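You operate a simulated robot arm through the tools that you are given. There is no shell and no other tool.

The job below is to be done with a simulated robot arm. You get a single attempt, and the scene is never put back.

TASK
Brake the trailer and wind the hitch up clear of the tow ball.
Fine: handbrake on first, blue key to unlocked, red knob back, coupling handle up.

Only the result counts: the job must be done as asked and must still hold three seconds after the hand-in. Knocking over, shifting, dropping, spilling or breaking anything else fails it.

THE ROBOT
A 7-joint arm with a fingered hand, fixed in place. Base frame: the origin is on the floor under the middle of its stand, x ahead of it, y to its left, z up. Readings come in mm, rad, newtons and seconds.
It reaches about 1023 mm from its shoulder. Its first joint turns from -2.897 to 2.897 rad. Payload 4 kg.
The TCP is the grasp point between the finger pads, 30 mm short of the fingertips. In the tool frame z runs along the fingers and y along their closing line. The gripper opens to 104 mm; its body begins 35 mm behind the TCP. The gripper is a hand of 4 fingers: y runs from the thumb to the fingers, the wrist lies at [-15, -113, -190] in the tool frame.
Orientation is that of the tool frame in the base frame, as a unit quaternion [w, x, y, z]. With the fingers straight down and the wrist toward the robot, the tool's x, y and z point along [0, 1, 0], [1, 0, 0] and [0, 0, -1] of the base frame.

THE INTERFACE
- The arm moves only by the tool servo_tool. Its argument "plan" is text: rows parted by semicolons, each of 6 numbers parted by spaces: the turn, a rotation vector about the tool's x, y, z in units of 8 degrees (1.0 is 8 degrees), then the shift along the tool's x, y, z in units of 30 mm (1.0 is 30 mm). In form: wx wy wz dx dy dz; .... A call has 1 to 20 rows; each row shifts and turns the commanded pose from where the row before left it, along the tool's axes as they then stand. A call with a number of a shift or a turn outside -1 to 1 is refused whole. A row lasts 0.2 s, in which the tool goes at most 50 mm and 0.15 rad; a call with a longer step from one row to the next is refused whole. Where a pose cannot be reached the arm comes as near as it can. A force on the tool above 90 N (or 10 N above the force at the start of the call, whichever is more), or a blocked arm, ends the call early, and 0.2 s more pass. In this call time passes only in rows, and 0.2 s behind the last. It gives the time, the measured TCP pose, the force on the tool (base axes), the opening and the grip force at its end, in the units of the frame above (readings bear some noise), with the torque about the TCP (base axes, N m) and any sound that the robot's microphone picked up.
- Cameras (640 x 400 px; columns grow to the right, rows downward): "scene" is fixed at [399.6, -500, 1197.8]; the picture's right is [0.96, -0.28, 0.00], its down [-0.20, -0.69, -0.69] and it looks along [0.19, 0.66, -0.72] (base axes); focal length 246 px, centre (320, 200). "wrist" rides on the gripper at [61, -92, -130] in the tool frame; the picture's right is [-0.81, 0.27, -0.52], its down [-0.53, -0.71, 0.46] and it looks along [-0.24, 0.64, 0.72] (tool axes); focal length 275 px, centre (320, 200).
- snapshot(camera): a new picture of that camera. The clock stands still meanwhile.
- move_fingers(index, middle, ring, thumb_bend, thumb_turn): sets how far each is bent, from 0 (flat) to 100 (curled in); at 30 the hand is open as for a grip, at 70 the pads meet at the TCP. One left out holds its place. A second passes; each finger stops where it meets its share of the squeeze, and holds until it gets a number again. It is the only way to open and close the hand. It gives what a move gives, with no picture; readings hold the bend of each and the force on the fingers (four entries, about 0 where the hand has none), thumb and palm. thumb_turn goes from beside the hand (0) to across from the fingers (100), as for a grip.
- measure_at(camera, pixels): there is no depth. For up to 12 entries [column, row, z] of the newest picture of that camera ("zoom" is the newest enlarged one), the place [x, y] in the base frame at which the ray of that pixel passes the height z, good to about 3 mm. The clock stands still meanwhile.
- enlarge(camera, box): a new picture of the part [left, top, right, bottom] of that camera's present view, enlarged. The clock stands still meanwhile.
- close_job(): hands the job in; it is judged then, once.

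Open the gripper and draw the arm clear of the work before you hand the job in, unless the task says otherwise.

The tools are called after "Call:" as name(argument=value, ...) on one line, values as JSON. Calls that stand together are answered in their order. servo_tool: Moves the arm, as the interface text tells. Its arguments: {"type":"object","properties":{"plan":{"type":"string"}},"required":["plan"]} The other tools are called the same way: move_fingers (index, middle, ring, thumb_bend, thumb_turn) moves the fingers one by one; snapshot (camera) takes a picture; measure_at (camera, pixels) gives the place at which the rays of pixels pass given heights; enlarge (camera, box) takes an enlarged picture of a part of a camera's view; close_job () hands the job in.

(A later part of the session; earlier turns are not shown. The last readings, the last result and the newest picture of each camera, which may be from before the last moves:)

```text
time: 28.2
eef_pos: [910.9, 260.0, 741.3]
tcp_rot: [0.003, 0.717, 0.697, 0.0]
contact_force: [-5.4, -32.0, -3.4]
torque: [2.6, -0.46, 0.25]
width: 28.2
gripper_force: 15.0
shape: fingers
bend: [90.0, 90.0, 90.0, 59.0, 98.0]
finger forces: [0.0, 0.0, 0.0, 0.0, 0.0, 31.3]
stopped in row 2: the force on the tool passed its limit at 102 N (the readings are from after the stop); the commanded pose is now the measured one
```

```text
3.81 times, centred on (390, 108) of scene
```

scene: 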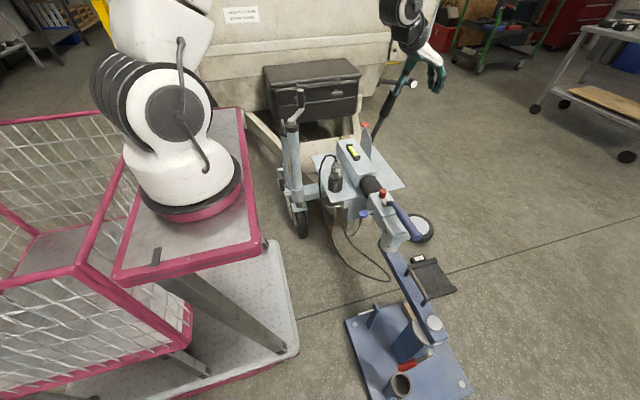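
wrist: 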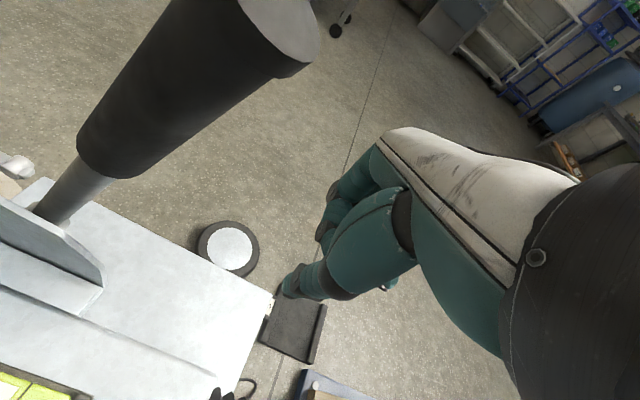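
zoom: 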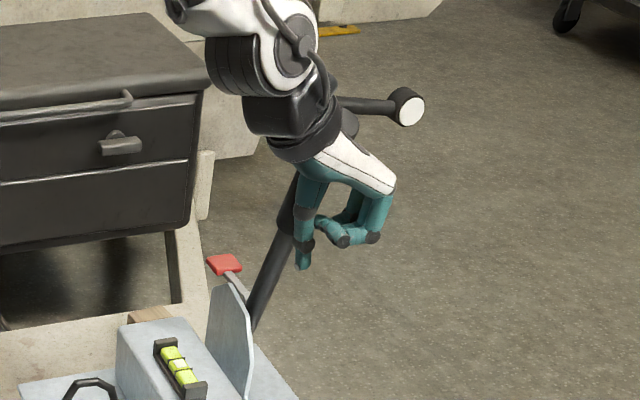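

The lever is at its end stop (102 N, no motion), so the handbrake is fully on. I back off, rise, and travel toward a viewpoint on the robot side of the coupling to inspect the blue key.

Call:
servo_tool(plan="0 0 0 -1 0 0; 0 0 0 -1 0 0; 0 0 0 -1 0 -0.5; 0 0 0 -0.6 -0.6 -1; 0 0 0 -0.6 -0.8 -1; 0 0 0 -0.5 -1 -0.6; 0 0 0 -0.5 -1 0; 0 0 0 -0.4 -1 0; 0 0 0 0 -1 0; 0 0 0 0 -1 0; 0 0 0 0 -1 0; 0 0 0 0 -1 0; 0 0 0 0 -1 0; 0 0 0 0 -1 0; 0 0 0 0 -1 0")

Call:
snapshot(camera="scene")

Call:
snapshot(camera="wrist")

```text
time: 31.4
eef_pos: [597.9, 135.9, 832.7]
tcp_rot: [0.003, 0.715, 0.699, 0.002]
contact_force: [-0.1, -0.2, -0.2]
torque: [0.0, 0.03, 0.02]
width: 28.1
gripper_force: 0.1
shape: fingers
bend: [90.0, 90.0, 90.0, 59.0, 98.0]
finger forces: [0.0, 0.1, 0.1, 0.0, 0.0, 0.0]
out of reach, approached as far as the arm can: row 14, 15
```

```text
taken
```

scene: 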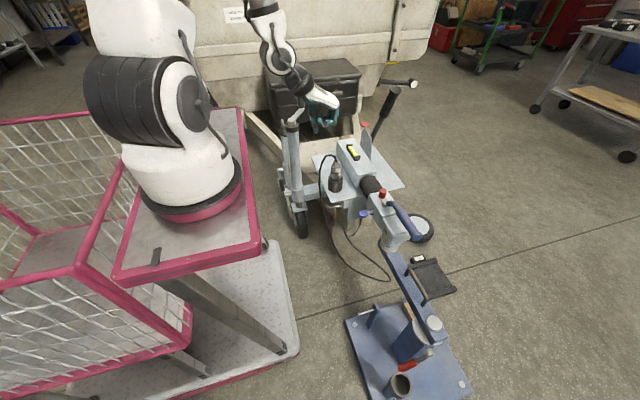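

```text
taken
```

wrist: 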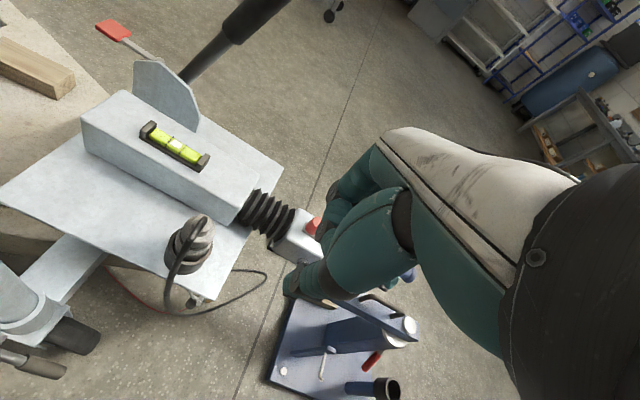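

Brake lever remains up at scene (385,105). I shift the hand to around (640,-60,760) so the key appears unobstructed in the wrist camera.

Call:
servo_tool(plan="0 0 0 -0.93 0.2 0.35; 0 0 0 -0.93 0.2 0.35; 0 0 0 -0.93 0.2 0.35; 0 0 0 -0.93 0.2 0.35; 0 0 0 -0.93 0.2 0.35; 0 0 0 -0.93 0.2 0.35; 0 0 0 -0.93 0.2 0.35")

Call:
snapshot(camera="wrist")

Call:
enlarge(camera="wrist", box=[140, 170, 300, 290])

```text
time: 33.0
eef_pos: [675.5, -34.2, 753.5]
tcp_rot: [0.003, 0.714, 0.7, 0.004]
contact_force: [0.2, 0.1, 0.1]
torque: [-0.03, 0.0, 0.02]
width: 28.3
gripper_force: 0.1
shape: fingers
bend: [90.0, 90.0, 90.0, 59.0, 98.0]
finger forces: [0.0, 0.1, 0.1, 0.0, 0.0, 0.0]
out of reach, approached as far as the arm can: row 1, 2, 3, 4, 5
```

```text
taken
```

wrist: 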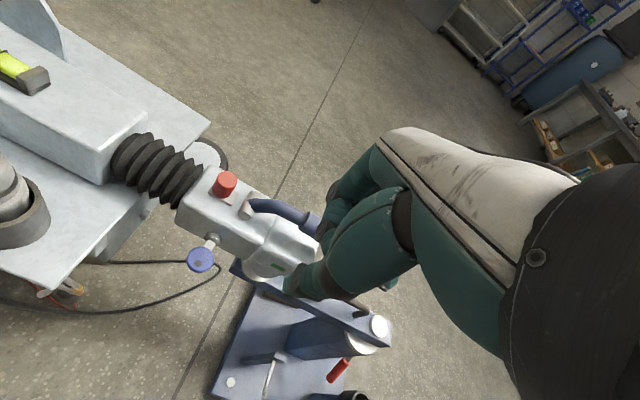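

```text
3.33 times, centred on (220, 230) of wrist
```

zoom: 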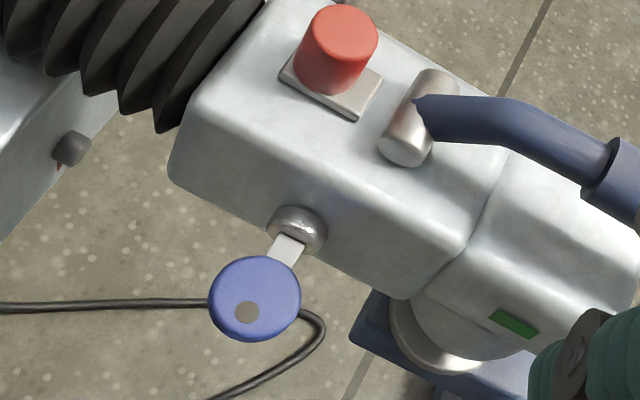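

The key bow is flat (horizontal) on the lock at wrist (211,241). I zoom in further for any lock/unlock marks.

Call:
enlarge(camera="wrist", box=[180, 220, 240, 280])

Call:
measure_at(camera="wrist", pixels=[[201, 260, 500], [201, 260, 515], [212, 240, 500], [212, 240, 515], [224, 182, 560], [224, 182, 600], [246, 208, 550]])

Call:
snapshot(camera="scene")

Call:
enlarge(camera="scene", box=[350, 180, 430, 250])

```text
6.67 times, centred on (210, 250) of wrist
```

zoom: 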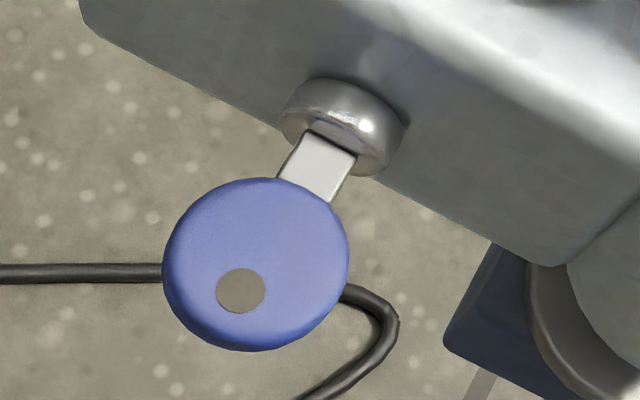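

```text
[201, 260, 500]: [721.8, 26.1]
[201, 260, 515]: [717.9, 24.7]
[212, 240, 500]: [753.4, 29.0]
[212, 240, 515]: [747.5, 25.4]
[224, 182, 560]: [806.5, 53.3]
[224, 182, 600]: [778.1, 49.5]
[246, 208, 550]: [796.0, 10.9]
```

```text
taken
```

scene: 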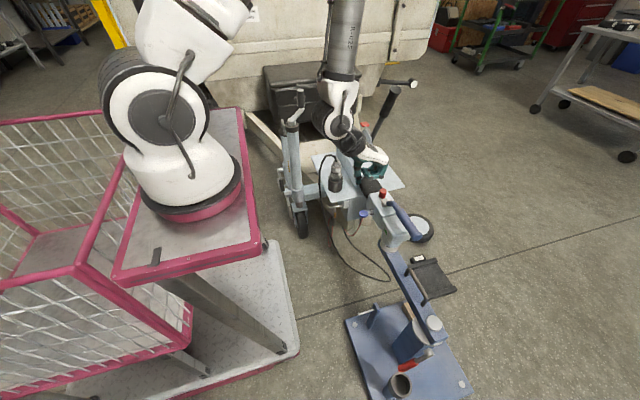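

```text
5.71 times, centred on (390, 215) of scene
```

zoom: 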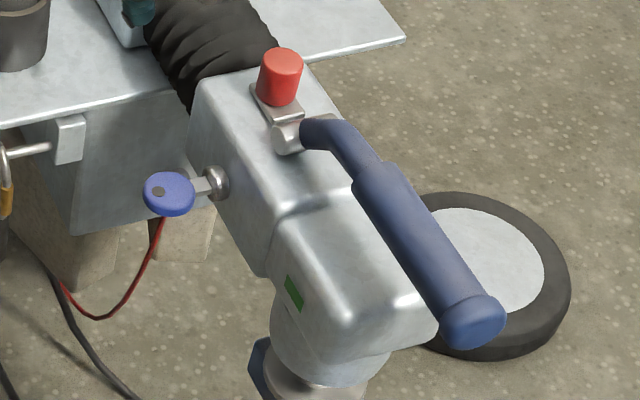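

The key bow is a flat horizontal disc centred near (721,26,503), rotating about x, with no visible marks. I'll extend only the middle finger as a probe to turn it, and check where its tip is.

Call:
move_fingers(index=95, middle=30, ring=95, thumb_bend=60)

Call:
snapshot(camera="wrist")

Call:
enlarge(camera="scene", box=[320, 80, 420, 200])

```text
time: 34.0
eef_pos: [675.9, -34.0, 753.3]
tcp_rot: [0.004, 0.715, 0.699, 0.002]
contact_force: [0.6, 0.1, 1.2]
torque: [0.01, -0.02, -0.03]
width: 41.1
gripper_force: 0.0
shape: fingers
bend: [95.0, 30.0, 95.0, 60.0, 98.0]
finger forces: [0.0, 0.1, 0.1, 0.0, 0.0, 0.1]
```

```text
taken
```

wrist: 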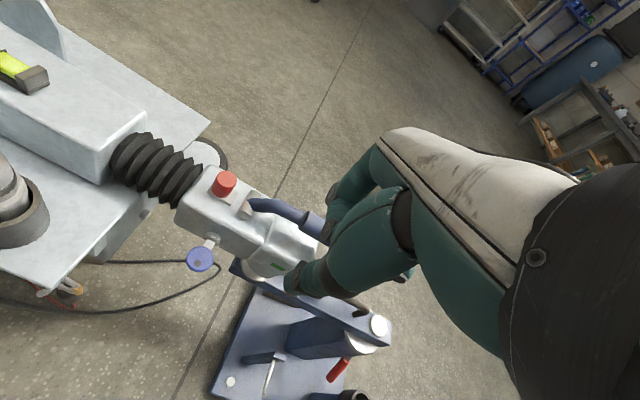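

```text
3.33 times, centred on (370, 140) of scene
```

zoom: 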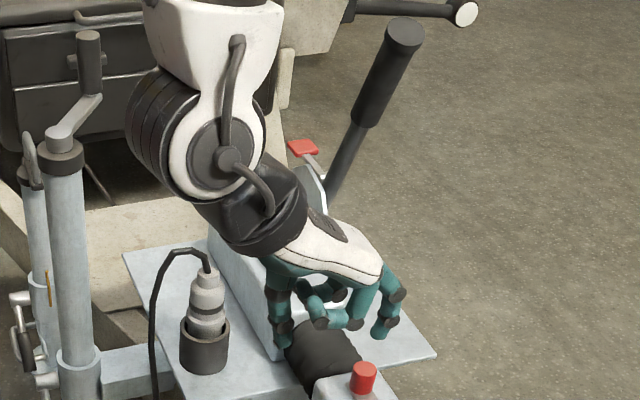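

The middle finger is hidden from the wrist camera, so I'll use the index finger instead as the probe.

Call:
move_fingers(index=30, middle=95, ring=95, thumb_bend=60)

Call:
snapshot(camera="wrist")

Call:
enlarge(camera="scene", box=[320, 80, 420, 200])

Call:
measure_at(camera="zoom", pixels=[[383, 333, 723], [283, 350, 740], [283, 350, 723]])

```text
time: 35.0
eef_pos: [675.5, -32.7, 753.5]
tcp_rot: [0.004, 0.715, 0.699, 0.003]
contact_force: [0.2, 0.7, 0.6]
torque: [0.02, 0.0, -0.03]
width: 65.4
gripper_force: 0.0
shape: fingers
bend: [30.0, 95.0, 95.0, 60.0, 97.0]
finger forces: [0.1, 0.0, 0.0, 0.1, 0.0, 0.0]
```

```text
taken
```

wrist: 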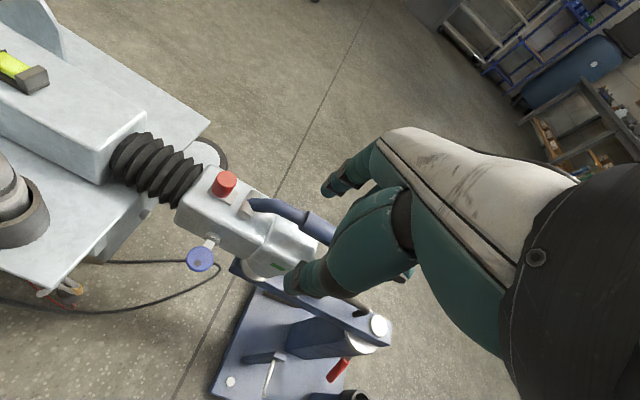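

```text
3.33 times, centred on (370, 140) of scene
```

zoom: 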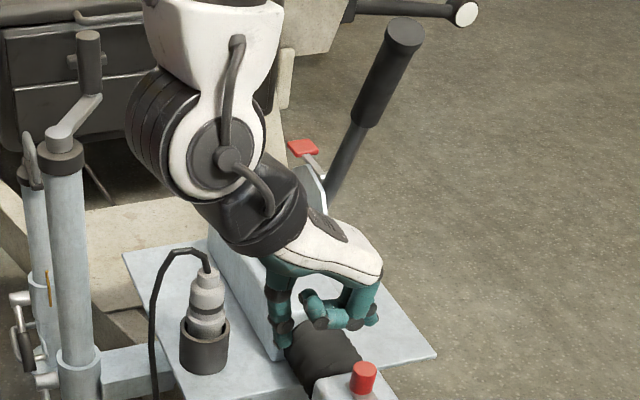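

```text
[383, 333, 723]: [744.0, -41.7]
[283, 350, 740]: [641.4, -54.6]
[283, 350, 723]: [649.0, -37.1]
```

The index tip shows at wrist (328,188), i.e. about tool (6,65,30). I tilt slightly and lower the hand so the tip hovers ~55 mm above the +y edge of the key bow.

Call:
servo_tool(plan="1 0 0 0 0 0; 0 0 0 0.36 0 0.87; 0 0 0 0.36 0 0.87; 0 0 0 0.36 0 0.87; 0 0 0 0.36 0 0.87; 0 0 0 0.36 0 0.87; 0 0 0 0.36 0 0.87")

Call:
snapshot(camera="wrist")

Call:
enlarge(camera="scene", box=[320, 150, 420, 250])

```text
time: 36.6
eef_pos: [657.3, 33.6, 595.0]
tcp_rot: [-0.045, 0.714, 0.698, -0.045]
contact_force: [0.7, -1.0, 0.4]
torque: [0.01, -0.03, 0.01]
width: 65.3
gripper_force: 0.0
shape: fingers
bend: [30.0, 95.0, 95.0, 60.0, 97.0]
finger forces: [0.1, 0.1, 0.0, 0.1, 0.1, 0.0]
```

```text
taken
```

wrist: 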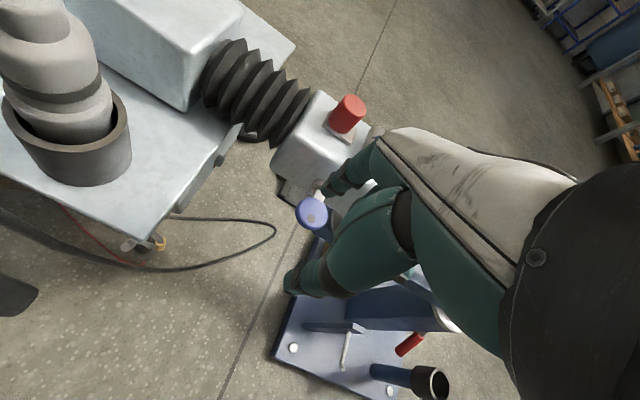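

```text
4.00 times, centred on (370, 200) of scene
```

zoom: 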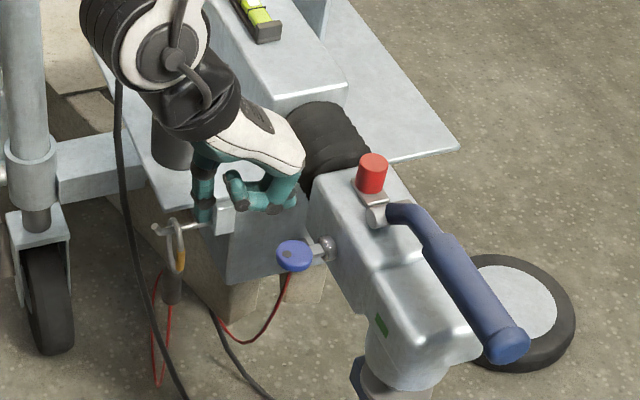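

The key bow is at wrist (313,212) and the index tip at (328,188). I check where the tip's ray lies at z≈556 and where the key bow is.

Call:
measure_at(camera="wrist", pixels=[[328, 190, 540], [328, 190, 556], [328, 190, 570], [313, 212, 504], [300, 212, 504], [327, 212, 504], [313, 198, 504]])

Call:
enlarge(camera="wrist", box=[270, 140, 390, 240])

```text
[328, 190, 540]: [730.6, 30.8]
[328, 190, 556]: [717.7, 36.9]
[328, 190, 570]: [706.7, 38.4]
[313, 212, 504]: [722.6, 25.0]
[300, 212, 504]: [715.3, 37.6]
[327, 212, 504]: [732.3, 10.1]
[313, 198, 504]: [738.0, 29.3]
```

```text
4.00 times, centred on (330, 190) of wrist
```

zoom: 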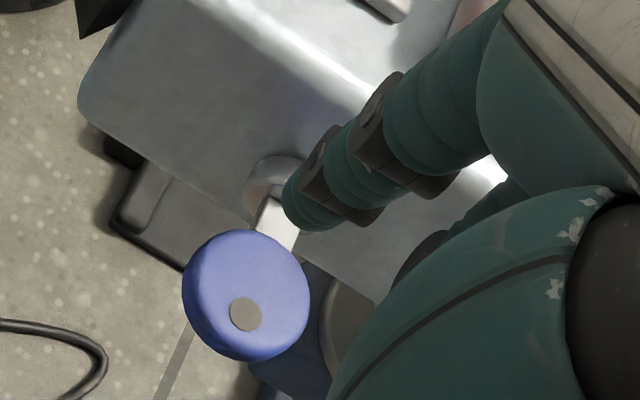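

Tip ≈ (717,37,556), about 12 mm to the +y side of the key axis. I lower 40 mm straight down, still above the bow, then go on in small steps.

Call:
servo_tool(plan="0 0 0 0 0.085 0.66; 0 0 0 0 0.085 0.66")

Call:
enlarge(camera="wrist", box=[270, 140, 390, 240])

Call:
enlarge(camera="scene", box=[330, 170, 410, 240])

```text
time: 37.2
eef_pos: [657.9, 34.9, 556.9]
tcp_rot: [-0.045, 0.713, 0.698, -0.045]
contact_force: [-0.4, -0.1, 0.5]
torque: [0.01, 0.02, -0.01]
width: 65.2
gripper_force: 0.1
shape: fingers
bend: [30.0, 95.0, 95.0, 60.0, 97.0]
finger forces: [0.0, 0.0, 0.0, 0.0, 0.1, 0.0]
```

```text
4.00 times, centred on (330, 190) of wrist
```

zoom: 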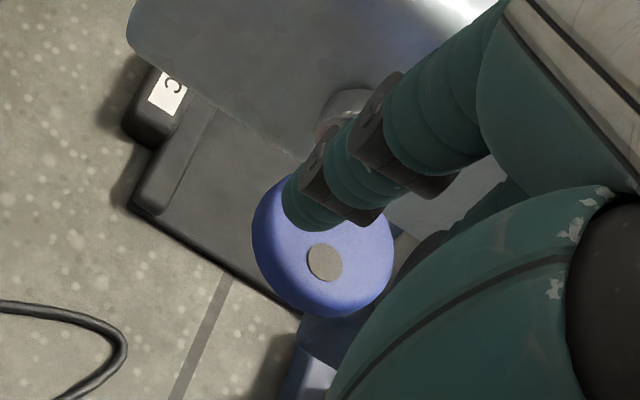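

```text
5.71 times, centred on (370, 205) of scene
```

zoom: 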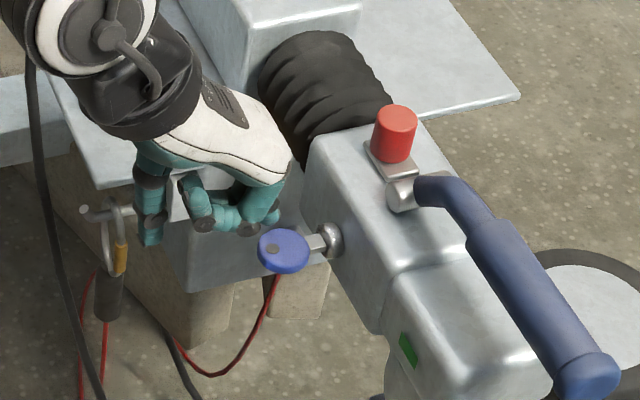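

The tip is right above the bow's +y/lock side. Before lowering, I check the hook near the thumb (scene ~331,207) for clearance.

Call:
snapshot(camera="wrist")

Call:
measure_at(camera="scene", pixels=[[328, 206.5, 450], [328, 206.5, 500], [335, 207, 450], [335, 207, 500], [343.5, 212, 520], [343.5, 212, 560]])

```text
taken
```

wrist: 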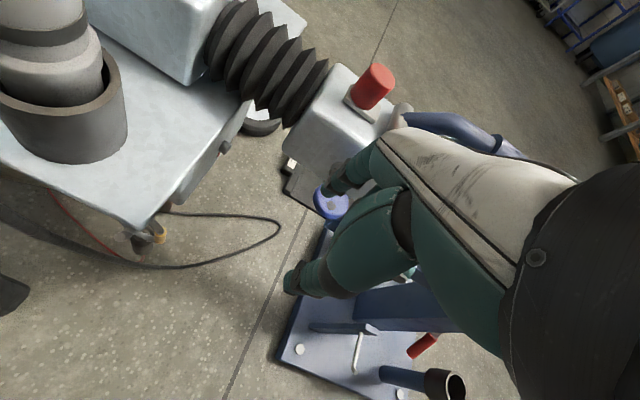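

```text
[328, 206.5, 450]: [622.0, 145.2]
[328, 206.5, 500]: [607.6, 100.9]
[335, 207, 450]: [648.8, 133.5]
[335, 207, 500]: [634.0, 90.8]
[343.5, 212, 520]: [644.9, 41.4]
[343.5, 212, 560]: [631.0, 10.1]
```

Hook is well clear (y≈140). I lower in small steps to touch the bow's +y side and see whether it yields.

Call:
servo_tool(plan="0 0 0 0 0.026 0.2; 0 0 0 0 0.026 0.2")

Call:
enlarge(camera="wrist", box=[270, 140, 390, 240])

```text
time: 37.9
eef_pos: [657.3, 32.4, 543.2]
tcp_rot: [-0.047, 0.713, 0.698, -0.045]
contact_force: [-0.4, 0.0, 1.8]
torque: [0.0, -0.11, -0.03]
width: 65.2
gripper_force: 0.8
shape: fingers
bend: [30.0, 95.0, 95.0, 60.0, 97.0]
finger forces: [1.5, 0.0, 0.1, 0.0, 0.0, 0.0]
```

```text
4.00 times, centred on (330, 190) of wrist
```

zoom: 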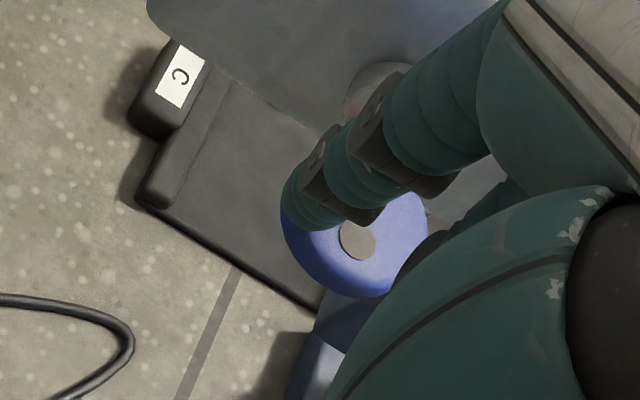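

First touch, 1.5 N on the index. I press a little further.

Call:
servo_tool(plan="0 0 0 0 0.013 0.1; 0 0 0 0 0.013 0.1")

Call:
enlarge(camera="wrist", box=[270, 140, 390, 240])

Call:
enlarge(camera="scene", box=[330, 170, 410, 240])

```text
time: 38.6
eef_pos: [660.0, 36.2, 542.0]
tcp_rot: [-0.043, 0.713, 0.699, -0.041]
contact_force: [-15.2, 2.6, 50.4]
torque: [0.25, -2.58, 0.17]
width: 65.3
gripper_force: 25.8
shape: fingers
bend: [31.0, 95.0, 95.0, 60.0, 97.0]
finger forces: [51.0, 0.0, 0.1, 0.0, 0.1, 0.0]
stopped in row 2: the force on the tool passed its limit at 93 N (the readings are from after the stop); the commanded pose is now the measured one
```

```text
4.00 times, centred on (330, 190) of wrist
```

zoom: 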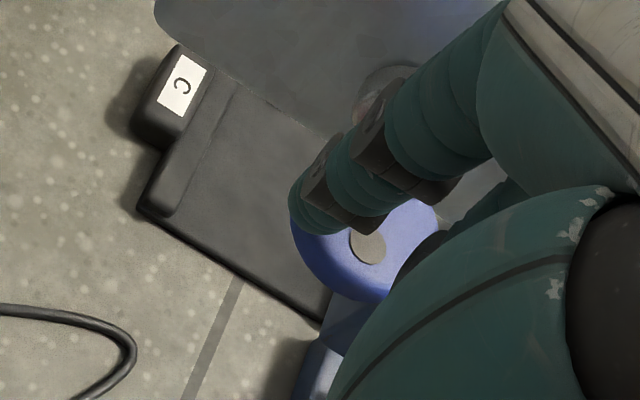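

```text
5.71 times, centred on (370, 205) of scene
```

zoom: 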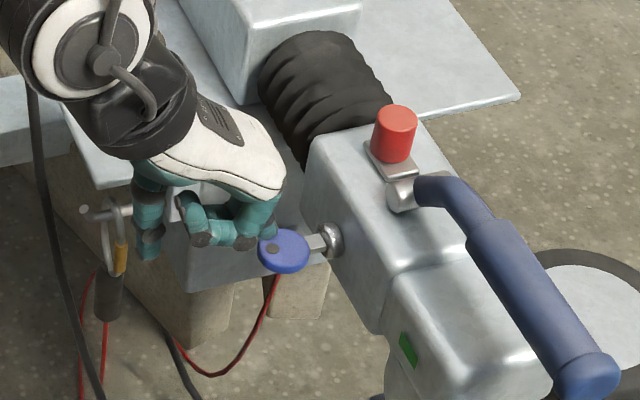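

The key is rigid in that direction (contact at ≈(722,39), ~93 N), so that side is its stop. I lift off and move to the -y side of the bow.

Call:
servo_tool(plan="0 0 0 0 -0.064 -0.5; 0 0 0 0 -0.04 -0.3; 0 0 0 -0.45 -0.05 0; 0 0 0 -0.45 -0.05 0; 0 0 0 0 0.04 0.3; 0 0 0 0 0.04 0.3")

Call:
enlarge(camera="wrist", box=[270, 140, 390, 240])

Call:
enlarge(camera="scene", box=[330, 170, 410, 240])

```text
time: 40.0
eef_pos: [654.7, 7.1, 544.9]
tcp_rot: [-0.046, 0.713, 0.698, -0.044]
contact_force: [0.4, 0.3, -0.4]
torque: [-0.02, 0.03, 0.0]
width: 65.4
gripper_force: 0.1
shape: fingers
bend: [30.0, 95.0, 95.0, 60.0, 97.0]
finger forces: [0.0, 0.0, 0.0, 0.1, 0.0, 0.0]
```

```text
4.00 times, centred on (330, 190) of wrist
```

zoom: 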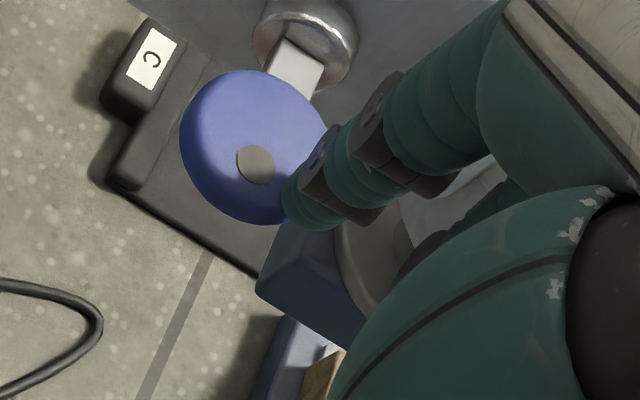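

```text
5.71 times, centred on (370, 205) of scene
```

zoom: 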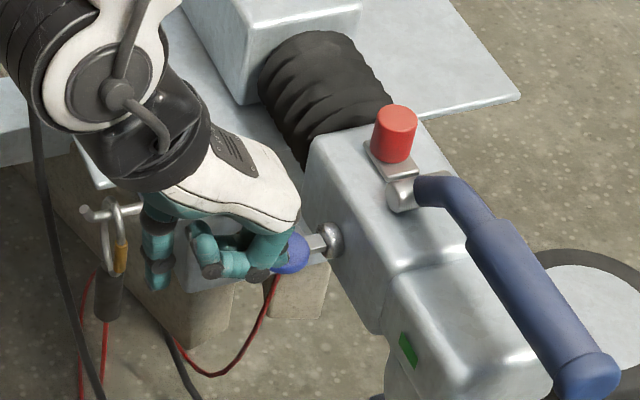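

Tip now sits over the -y edge, at y≈11. I shift +3 mm toward the axis and press down in small steps.

Call:
servo_tool(plan="0 0 0 0.08 0 0; 0 0 0 0 0.013 0.1")

```text
time: 40.6
eef_pos: [655.4, 10.2, 542.5]
tcp_rot: [-0.045, 0.713, 0.699, -0.043]
contact_force: [-2.1, -1.1, 6.0]
torque: [0.01, -0.29, -0.03]
width: 65.6
gripper_force: 3.2
shape: fingers
bend: [30.0, 95.0, 95.0, 60.0, 97.0]
finger forces: [6.3, 0.0, 0.1, 0.0, 0.0, 0.1]
```

Contact at 6 N. I press a further 3 mm.

Call:
servo_tool(plan="0 0 0 0 0.006 0.05; 0 0 0 0 0.006 0.05")

Call:
enlarge(camera="wrist", box=[270, 140, 390, 240])

```text
time: 41.2
eef_pos: [655.7, 9.8, 539.8]
tcp_rot: [-0.045, 0.713, 0.698, -0.043]
contact_force: [-0.8, -2.1, 3.1]
torque: [-0.07, -0.17, -0.13]
width: 65.1
gripper_force: 2.1
shape: fingers
bend: [30.0, 95.0, 95.0, 60.0, 97.0]
finger forces: [3.5, 0.0, 0.0, 0.1, 0.0, 0.0]
```

```text
4.00 times, centred on (330, 190) of wrist
```

zoom: 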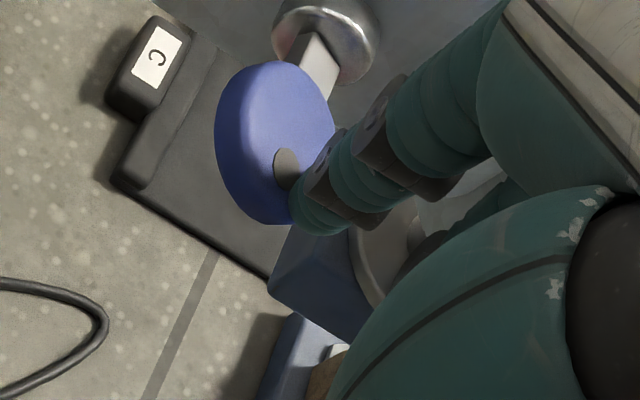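

The key turns this way easily (3 N). I continue downward.

Call:
servo_tool(plan="0 0 0 0 0.013 0.1; 0 0 0 0 0.013 0.1; 0 0 0 0 0.013 0.1")

Call:
enlarge(camera="wrist", box=[270, 140, 390, 240])

```text
time: 42.0
eef_pos: [655.7, 10.8, 530.5]
tcp_rot: [-0.046, 0.713, 0.699, -0.043]
contact_force: [-0.1, -2.9, 2.2]
torque: [-0.03, -0.13, -0.1]
width: 65.5
gripper_force: 1.3
shape: fingers
bend: [30.0, 95.0, 95.0, 60.0, 97.0]
finger forces: [2.4, 0.0, 0.1, 0.0, 0.1, 0.0]
```

```text
4.00 times, centred on (330, 190) of wrist
```

zoom: 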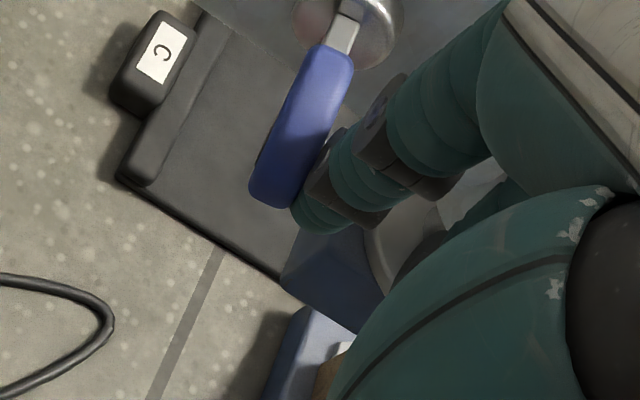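

Key is about 50° turned. I continue 9 mm more.

Call:
servo_tool(plan="0 0 0 0 0.013 0.1; 0 0 0 0 0.013 0.1; 0 0 0 0 0.013 0.1")

Call:
enlarge(camera="wrist", box=[270, 140, 390, 240])

Call:
enlarge(camera="scene", box=[330, 170, 410, 240])

```text
time: 42.9
eef_pos: [654.2, 10.7, 521.0]
tcp_rot: [-0.047, 0.713, 0.698, -0.043]
contact_force: [-0.6, -4.2, 2.9]
torque: [-0.03, -0.13, -0.25]
width: 65.0
gripper_force: 2.9
shape: fingers
bend: [30.0, 95.0, 95.0, 60.0, 97.0]
finger forces: [4.5, 0.1, 0.1, 0.1, 0.0, 0.1]
```

```text
4.00 times, centred on (330, 190) of wrist
```

zoom: 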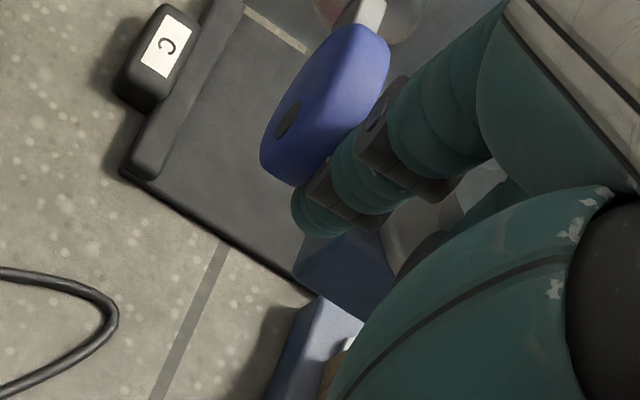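

```text
5.71 times, centred on (370, 205) of scene
```

zoom: 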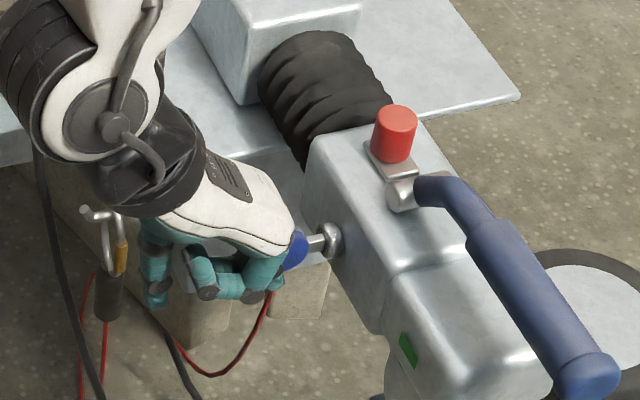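

The key is near vertical. I nudge the finger 4 mm toward +y to bring it fully to its stop.

Call:
servo_tool(plan="0 0 0 0 0.013 0.1; 0 0 0 0.06 0.006 0.05; 0 0 0 0.06 0 0")

Call:
enlarge(camera="wrist", box=[270, 140, 390, 240])

```text
time: 43.6
eef_pos: [654.4, 12.4, 516.3]
tcp_rot: [-0.045, 0.713, 0.699, -0.045]
contact_force: [-1.5, -8.4, -0.4]
torque: [-0.09, -0.01, -0.46]
width: 64.2
gripper_force: 3.8
shape: fingers
bend: [31.0, 95.0, 95.0, 60.0, 97.0]
finger forces: [8.8, 0.0, 0.0, 0.0, 0.0, 0.1]
```

```text
4.00 times, centred on (330, 190) of wrist
```

zoom: 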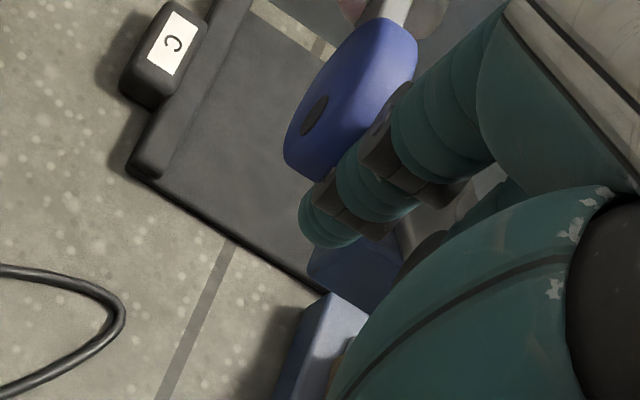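

Force rises to 8 N, so it's near a stop or flush with the finger. I withdraw to -y then upward and look at the key.

Call:
servo_tool(plan="0 0 0 -0.4 0 0; 0 0 0 -0.2 -0.127 -0.994; 0 0 0 0 -0.127 -0.994; 0 0 0 0 -0.127 -0.994; 0 0 0 -0.5 -0.127 -0.994; 0 0 0 -0.5 0 0; 0 0 0 -0.5 0 0")

Call:
snapshot(camera="wrist")

Call:
enlarge(camera="scene", box=[330, 170, 410, 240])

```text
time: 45.2
eef_pos: [653.4, -49.0, 636.8]
tcp_rot: [-0.046, 0.712, 0.7, -0.043]
contact_force: [0.4, 0.2, -0.1]
torque: [-0.02, -0.03, 0.02]
width: 65.0
gripper_force: 0.0
shape: fingers
bend: [30.0, 95.0, 95.0, 60.0, 97.0]
finger forces: [0.0, 0.0, 0.0, 0.0, 0.1, 0.1]
```

```text
taken
```

wrist: 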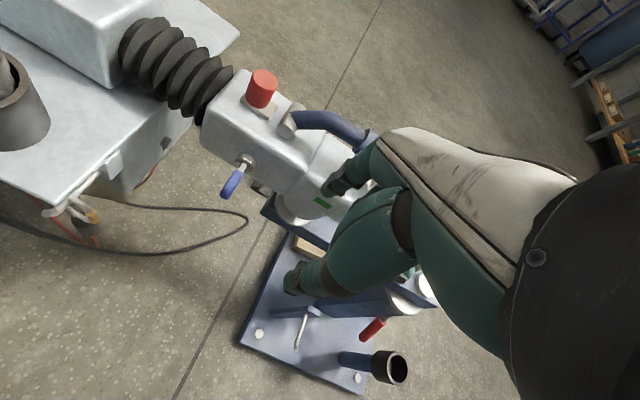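

```text
5.71 times, centred on (370, 205) of scene
```

zoom: 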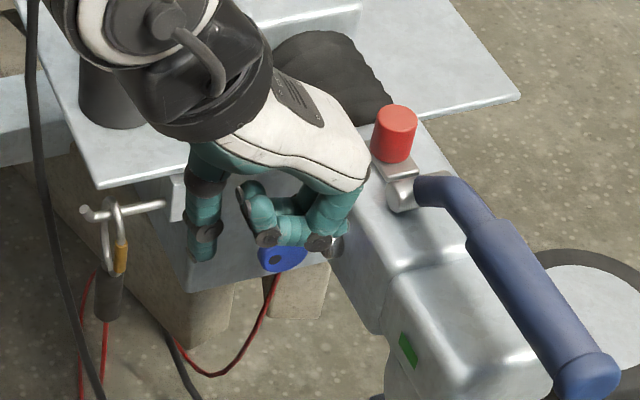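

Call:
enlarge(camera="wrist", box=[200, 130, 300, 220])

```text
4.44 times, centred on (250, 175) of wrist
```

zoom: 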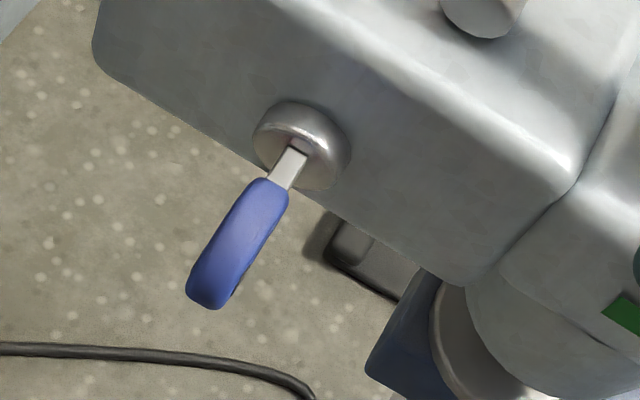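

The bow appears nearly edge-on, i.e. about vertical (90°). To make sure it's at its stop, I'll push its upper half toward -y from the +y side with the fingertip.

Call:
servo_tool(plan="0 0 0 0.8 0.03 0; 0 0 0 0.8 0.03 0; 0 0 0 0.8 0.03 0; 0 0 0 0.8 0.03 0; 0 0 0 0 0.127 0.994; 0 0 0 0 0.127 0.994; 0 0 0 0 0.12 0.9")

Call:
enlarge(camera="wrist", box=[270, 140, 390, 240])

```text
time: 46.9
eef_pos: [660.4, 46.6, 550.0]
tcp_rot: [-0.046, 0.712, 0.699, -0.044]
contact_force: [0.4, -0.2, -0.3]
torque: [0.02, 0.01, -0.01]
width: 65.4
gripper_force: 0.0
shape: fingers
bend: [30.0, 95.0, 95.0, 60.0, 97.0]
finger forces: [0.0, 0.1, 0.0, 0.0, 0.0, 0.0]
```

```text
4.00 times, centred on (330, 190) of wrist
```

zoom: 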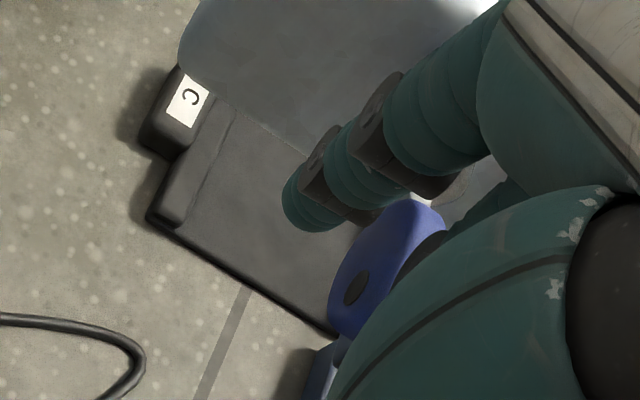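

Tip is at the +y side at z≈513. I sweep toward -y carefully.

Call:
servo_tool(plan="0 0 0 -0.15 0 0; 0 0 0 -0.15 0 0; 0 0 0 -0.1 0 0")

```text
time: 47.6
eef_pos: [660.4, 34.9, 549.2]
tcp_rot: [-0.045, 0.713, 0.699, -0.043]
contact_force: [0.0, -0.4, 0.1]
torque: [0.02, -0.01, -0.04]
width: 65.2
gripper_force: 0.0
shape: fingers
bend: [30.0, 95.0, 95.0, 60.0, 97.0]
finger forces: [0.1, 0.1, 0.0, 0.1, 0.0, 0.0]
```

No contact yet at tip y≈38.5. I continue in small steps.

Call:
servo_tool(plan="0 0 0 -0.1 0 0; 0 0 0 -0.1 0 0")

Call:
enlarge(camera="wrist", box=[270, 140, 390, 240])

```text
time: 48.2
eef_pos: [659.6, 27.7, 548.8]
tcp_rot: [-0.045, 0.712, 0.699, -0.044]
contact_force: [-0.4, 1.9, 0.2]
torque: [0.08, -0.03, 0.11]
width: 65.0
gripper_force: 1.1
shape: fingers
bend: [30.0, 95.0, 95.0, 60.0, 97.0]
finger forces: [2.3, 0.0, 0.0, 0.1, 0.0, 0.1]
```

```text
4.00 times, centred on (330, 190) of wrist
```

zoom: 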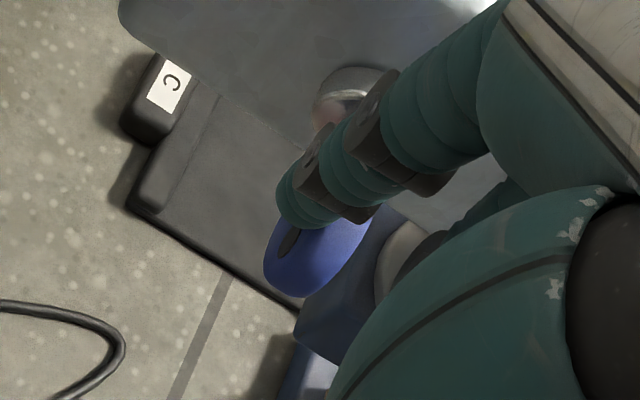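

Contact at ~2 N with the bow's upper half. I press 3 mm more toward -y to see whether it turns on or is stopped.

Call:
servo_tool(plan="0 0 0 -0.06 0 0; 0 0 0 -0.06 0 0")

Call:
enlarge(camera="wrist", box=[270, 140, 390, 240])

```text
time: 48.9
eef_pos: [658.8, 24.0, 549.1]
tcp_rot: [-0.045, 0.712, 0.699, -0.044]
contact_force: [-1.0, 4.9, 1.1]
torque: [0.19, -0.05, 0.31]
width: 65.2
gripper_force: 2.7
shape: fingers
bend: [30.0, 95.0, 95.0, 60.0, 97.0]
finger forces: [5.4, 0.0, 0.0, 0.1, 0.0, 0.0]
```

```text
4.00 times, centred on (330, 190) of wrist
```

zoom: 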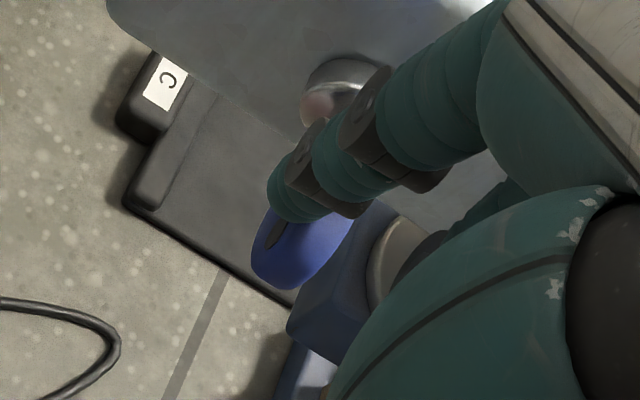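

Force climbs ~0.8 N/mm, which may be just finger compliance. I press a bit more.

Call:
servo_tool(plan="0 0 0 -0.08 0 0; 0 0 0 -0.08 0 0; 0 0 0 -0.08 0 0")

Call:
enlarge(camera="wrist", box=[270, 140, 390, 240])

```text
time: 49.6
eef_pos: [658.6, 17.6, 549.2]
tcp_rot: [-0.046, 0.711, 0.7, -0.044]
contact_force: [-2.3, 12.0, 5.9]
torque: [0.44, -0.28, 0.75]
width: 66.2
gripper_force: 6.6
shape: fingers
bend: [30.0, 95.0, 95.0, 60.0, 97.0]
finger forces: [13.6, 0.0, 0.0, 0.1, 0.0, 0.0]
```

```text
4.00 times, centred on (330, 190) of wrist
```

zoom: 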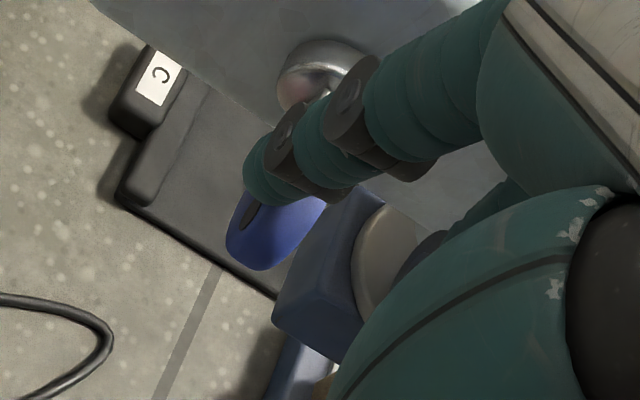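

At 12 N the key no longer turns, so it is at its end stop (unlocked, upright). I back off, rise, yaw the hand -44°, and bring the index tip above the gap just in front (-y) of the red knob.

Call:
servo_tool(plan="0 0 0 0.5 0 0; 0 0 0 0.1 -0.127 -0.994; 0 0 0 0 -0.127 -0.994; 0 0 0 0 -0.127 -0.994; 0 0 0 0 -0.127 -0.994; 0 0 0 0 -0.04 -0.33; 0 0 0.917 0 0 0; 0 0 0.917 0 0 0; 0 0 0.917 0 0 0; 0 0 0.917 0 0 0; 0 0 0.917 0 0 0; 0 0 0.917 0 0 0; 0 0 0 0.79 0.31 -0.07; 0 0 0 0.79 0.31 -0.07; 0 0 0 0.79 0.31 -0.07; 0 0 0 0.79 0.31 -0.07")

Call:
snapshot(camera="wrist")

Call:
enlarge(camera="scene", box=[330, 150, 430, 250])

```text
time: 53.0
eef_pos: [752.2, 77.1, 676.9]
tcp_rot: [-0.026, 0.923, 0.38, -0.058]
contact_force: [0.8, 0.1, -0.7]
torque: [-0.02, 0.01, 0.01]
width: 65.5
gripper_force: 0.0
shape: fingers
bend: [30.0, 95.0, 95.0, 60.0, 97.0]
finger forces: [0.0, 0.0, 0.0, 0.0, 0.0, 0.0]
```

```text
taken
```

wrist: 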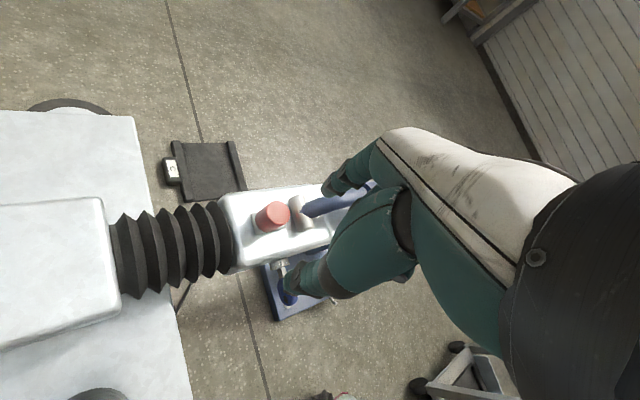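

```text
4.00 times, centred on (380, 200) of scene
```

zoom: 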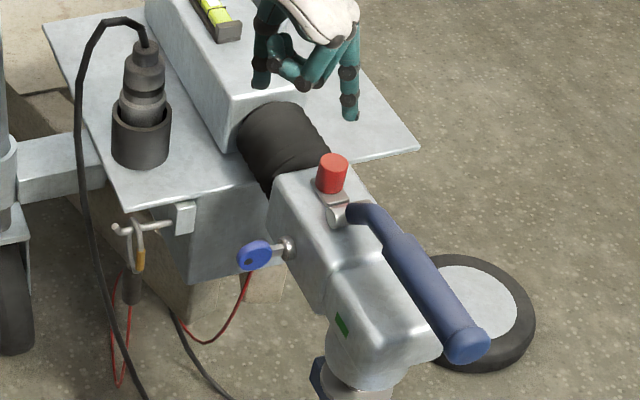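

Index tip shows at scene zoom (350,117); knob at wrist (272,215), pivot at (303,212). I measure these for accurate positioning.

Call:
measure_at(camera="zoom", pixels=[[350, 117, 630], [350, 117, 645], [332, 162, 588], [332, 190, 560], [338, 215, 550]])

Call:
measure_at(camera="wrist", pixels=[[272, 213, 588], [272, 213, 570], [297, 213, 555], [309, 211, 555], [330, 189, 640], [330, 189, 630]])

Call:
enlarge(camera="wrist", box=[220, 160, 360, 270])

```text
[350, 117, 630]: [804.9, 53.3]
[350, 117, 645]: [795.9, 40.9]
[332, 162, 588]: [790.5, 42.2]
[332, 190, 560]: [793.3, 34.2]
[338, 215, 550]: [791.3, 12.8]
```

```text
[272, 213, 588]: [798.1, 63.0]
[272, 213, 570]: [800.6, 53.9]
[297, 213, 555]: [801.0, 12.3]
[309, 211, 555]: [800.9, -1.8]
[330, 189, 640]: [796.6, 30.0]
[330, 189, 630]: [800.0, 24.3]
```

```text
3.64 times, centred on (290, 215) of wrist
```

zoom: 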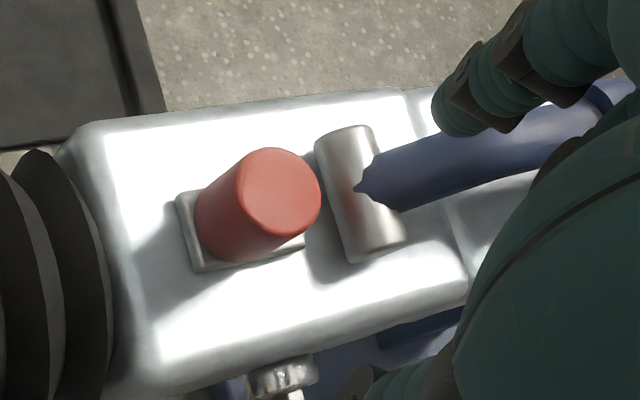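

Knob top centre ≈ (797,50,580), radius ~13; sleeve's +y side ≈ 17. I shift the tip to y≈24 and lower to z≈581 first, then check.

Call:
servo_tool(plan="0 0 0 -0.188 0.19 0; 0 0 0 0.087 0.092 0.993; 0 0 0 0.07 0.075 0.8")

Call:
enlarge(camera="wrist", box=[250, 130, 390, 240])

Call:
enlarge(camera="scene", box=[350, 160, 420, 230])

```text
time: 53.9
eef_pos: [752.5, 66.9, 622.0]
tcp_rot: [-0.025, 0.922, 0.381, -0.057]
contact_force: [-0.4, 0.4, 0.7]
torque: [0.0, -0.01, 0.0]
width: 65.5
gripper_force: 0.0
shape: fingers
bend: [30.0, 95.0, 95.0, 60.0, 97.0]
finger forces: [0.0, 0.0, 0.0, 0.1, 0.0, 0.0]
```

```text
3.64 times, centred on (320, 185) of wrist
```

zoom: 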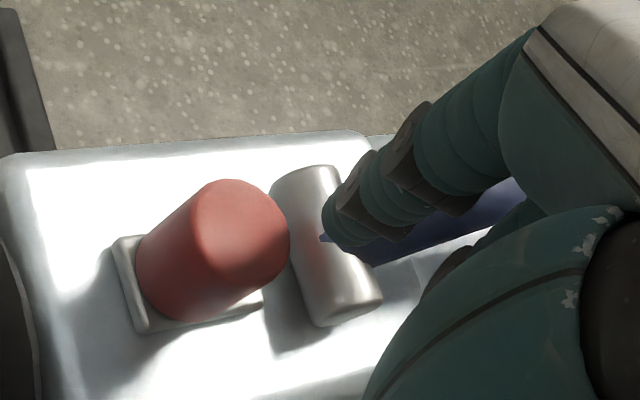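

```text
5.71 times, centred on (385, 195) of scene
```

zoom: 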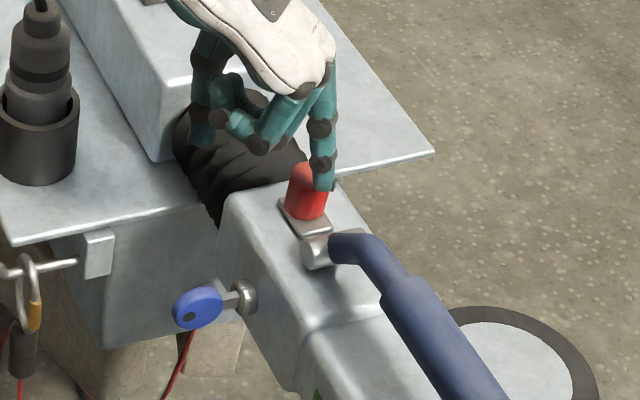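

The tip is between the knob and the pivot sleeve. I lower 19 mm more to z≈568.

Call:
servo_tool(plan="0 0 0 -0.04 -0.02 0.33; 0 0 0 0.028 0.03 0.31")

Call:
enlarge(camera="wrist", box=[250, 130, 390, 240])

Call:
enlarge(camera="scene", box=[350, 160, 420, 230])

```text
time: 54.5
eef_pos: [750.9, 68.0, 601.7]
tcp_rot: [-0.026, 0.922, 0.381, -0.057]
contact_force: [0.0, 0.7, 0.1]
torque: [-0.01, 0.01, 0.01]
width: 65.3
gripper_force: 0.1
shape: fingers
bend: [30.0, 95.0, 95.0, 60.0, 97.0]
finger forces: [0.1, 0.0, 0.1, 0.1, 0.1, 0.0]
```

```text
3.64 times, centred on (320, 185) of wrist
```

zoom: 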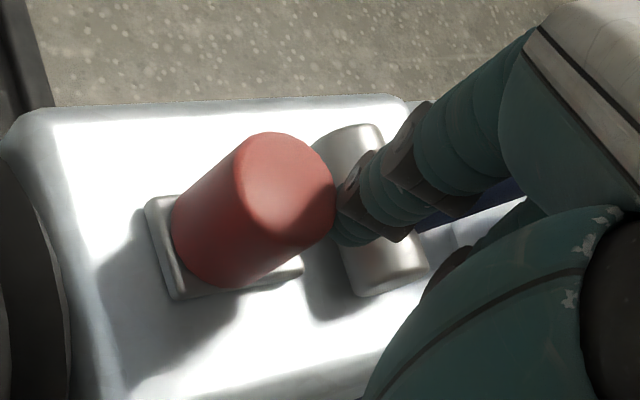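

```text
5.71 times, centred on (385, 195) of scene
```

zoom: 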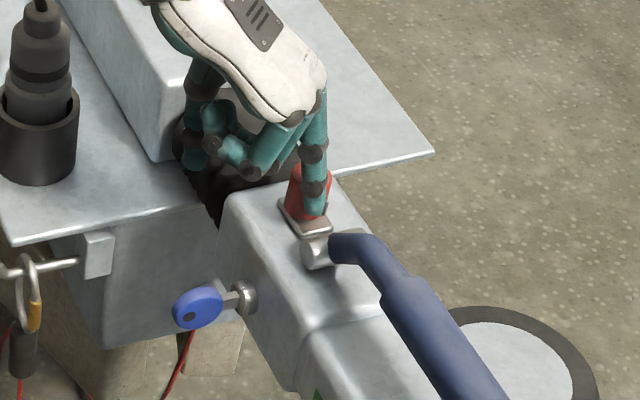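

The finger is directly in front of the knob with no contact. I push toward +y (back) in 4 mm steps.

Call:
servo_tool(plan="0 0 0 0.094 -0.095 0; 0 0 0 0.094 -0.095 0; 0 0 0 0.094 -0.095 0")

Call:
enlarge(camera="wrist", box=[250, 130, 390, 240])

```text
time: 55.2
eef_pos: [749.9, 80.1, 603.8]
tcp_rot: [-0.027, 0.922, 0.381, -0.058]
contact_force: [-0.3, -1.3, 0.0]
torque: [-0.04, -0.02, -0.01]
width: 65.7
gripper_force: 0.4
shape: fingers
bend: [30.0, 95.0, 95.0, 60.0, 97.0]
finger forces: [0.7, 0.0, 0.0, 0.0, 0.0, 0.1]
```

```text
3.64 times, centred on (320, 185) of wrist
```

zoom: 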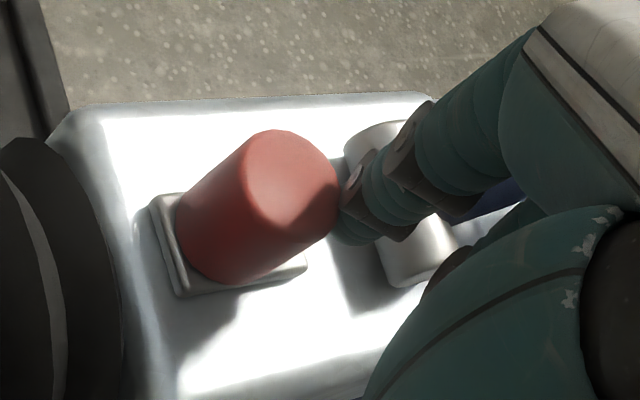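

The knob is sliding back with ~1 N. I continue pushing.

Call:
servo_tool(plan="0 0 0 0.094 -0.095 0; 0 0 0 0.094 -0.095 0; 0 0 0 0.094 -0.095 0")

Call:
enlarge(camera="wrist", box=[250, 130, 390, 240])

```text
time: 56.0
eef_pos: [749.8, 91.8, 602.6]
tcp_rot: [-0.026, 0.923, 0.381, -0.058]
contact_force: [0.2, -1.0, 0.3]
torque: [-0.03, 0.05, -0.01]
width: 66.2
gripper_force: 0.4
shape: fingers
bend: [30.0, 95.0, 95.0, 60.0, 97.0]
finger forces: [1.3, 0.0, 0.1, 0.0, 0.0, 0.0]
```

```text
3.64 times, centred on (320, 185) of wrist
```

zoom: 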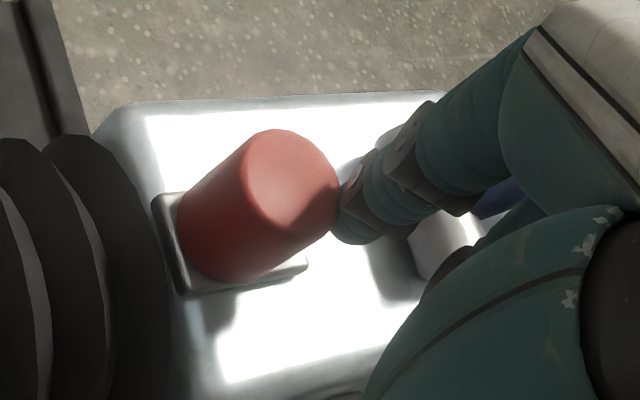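

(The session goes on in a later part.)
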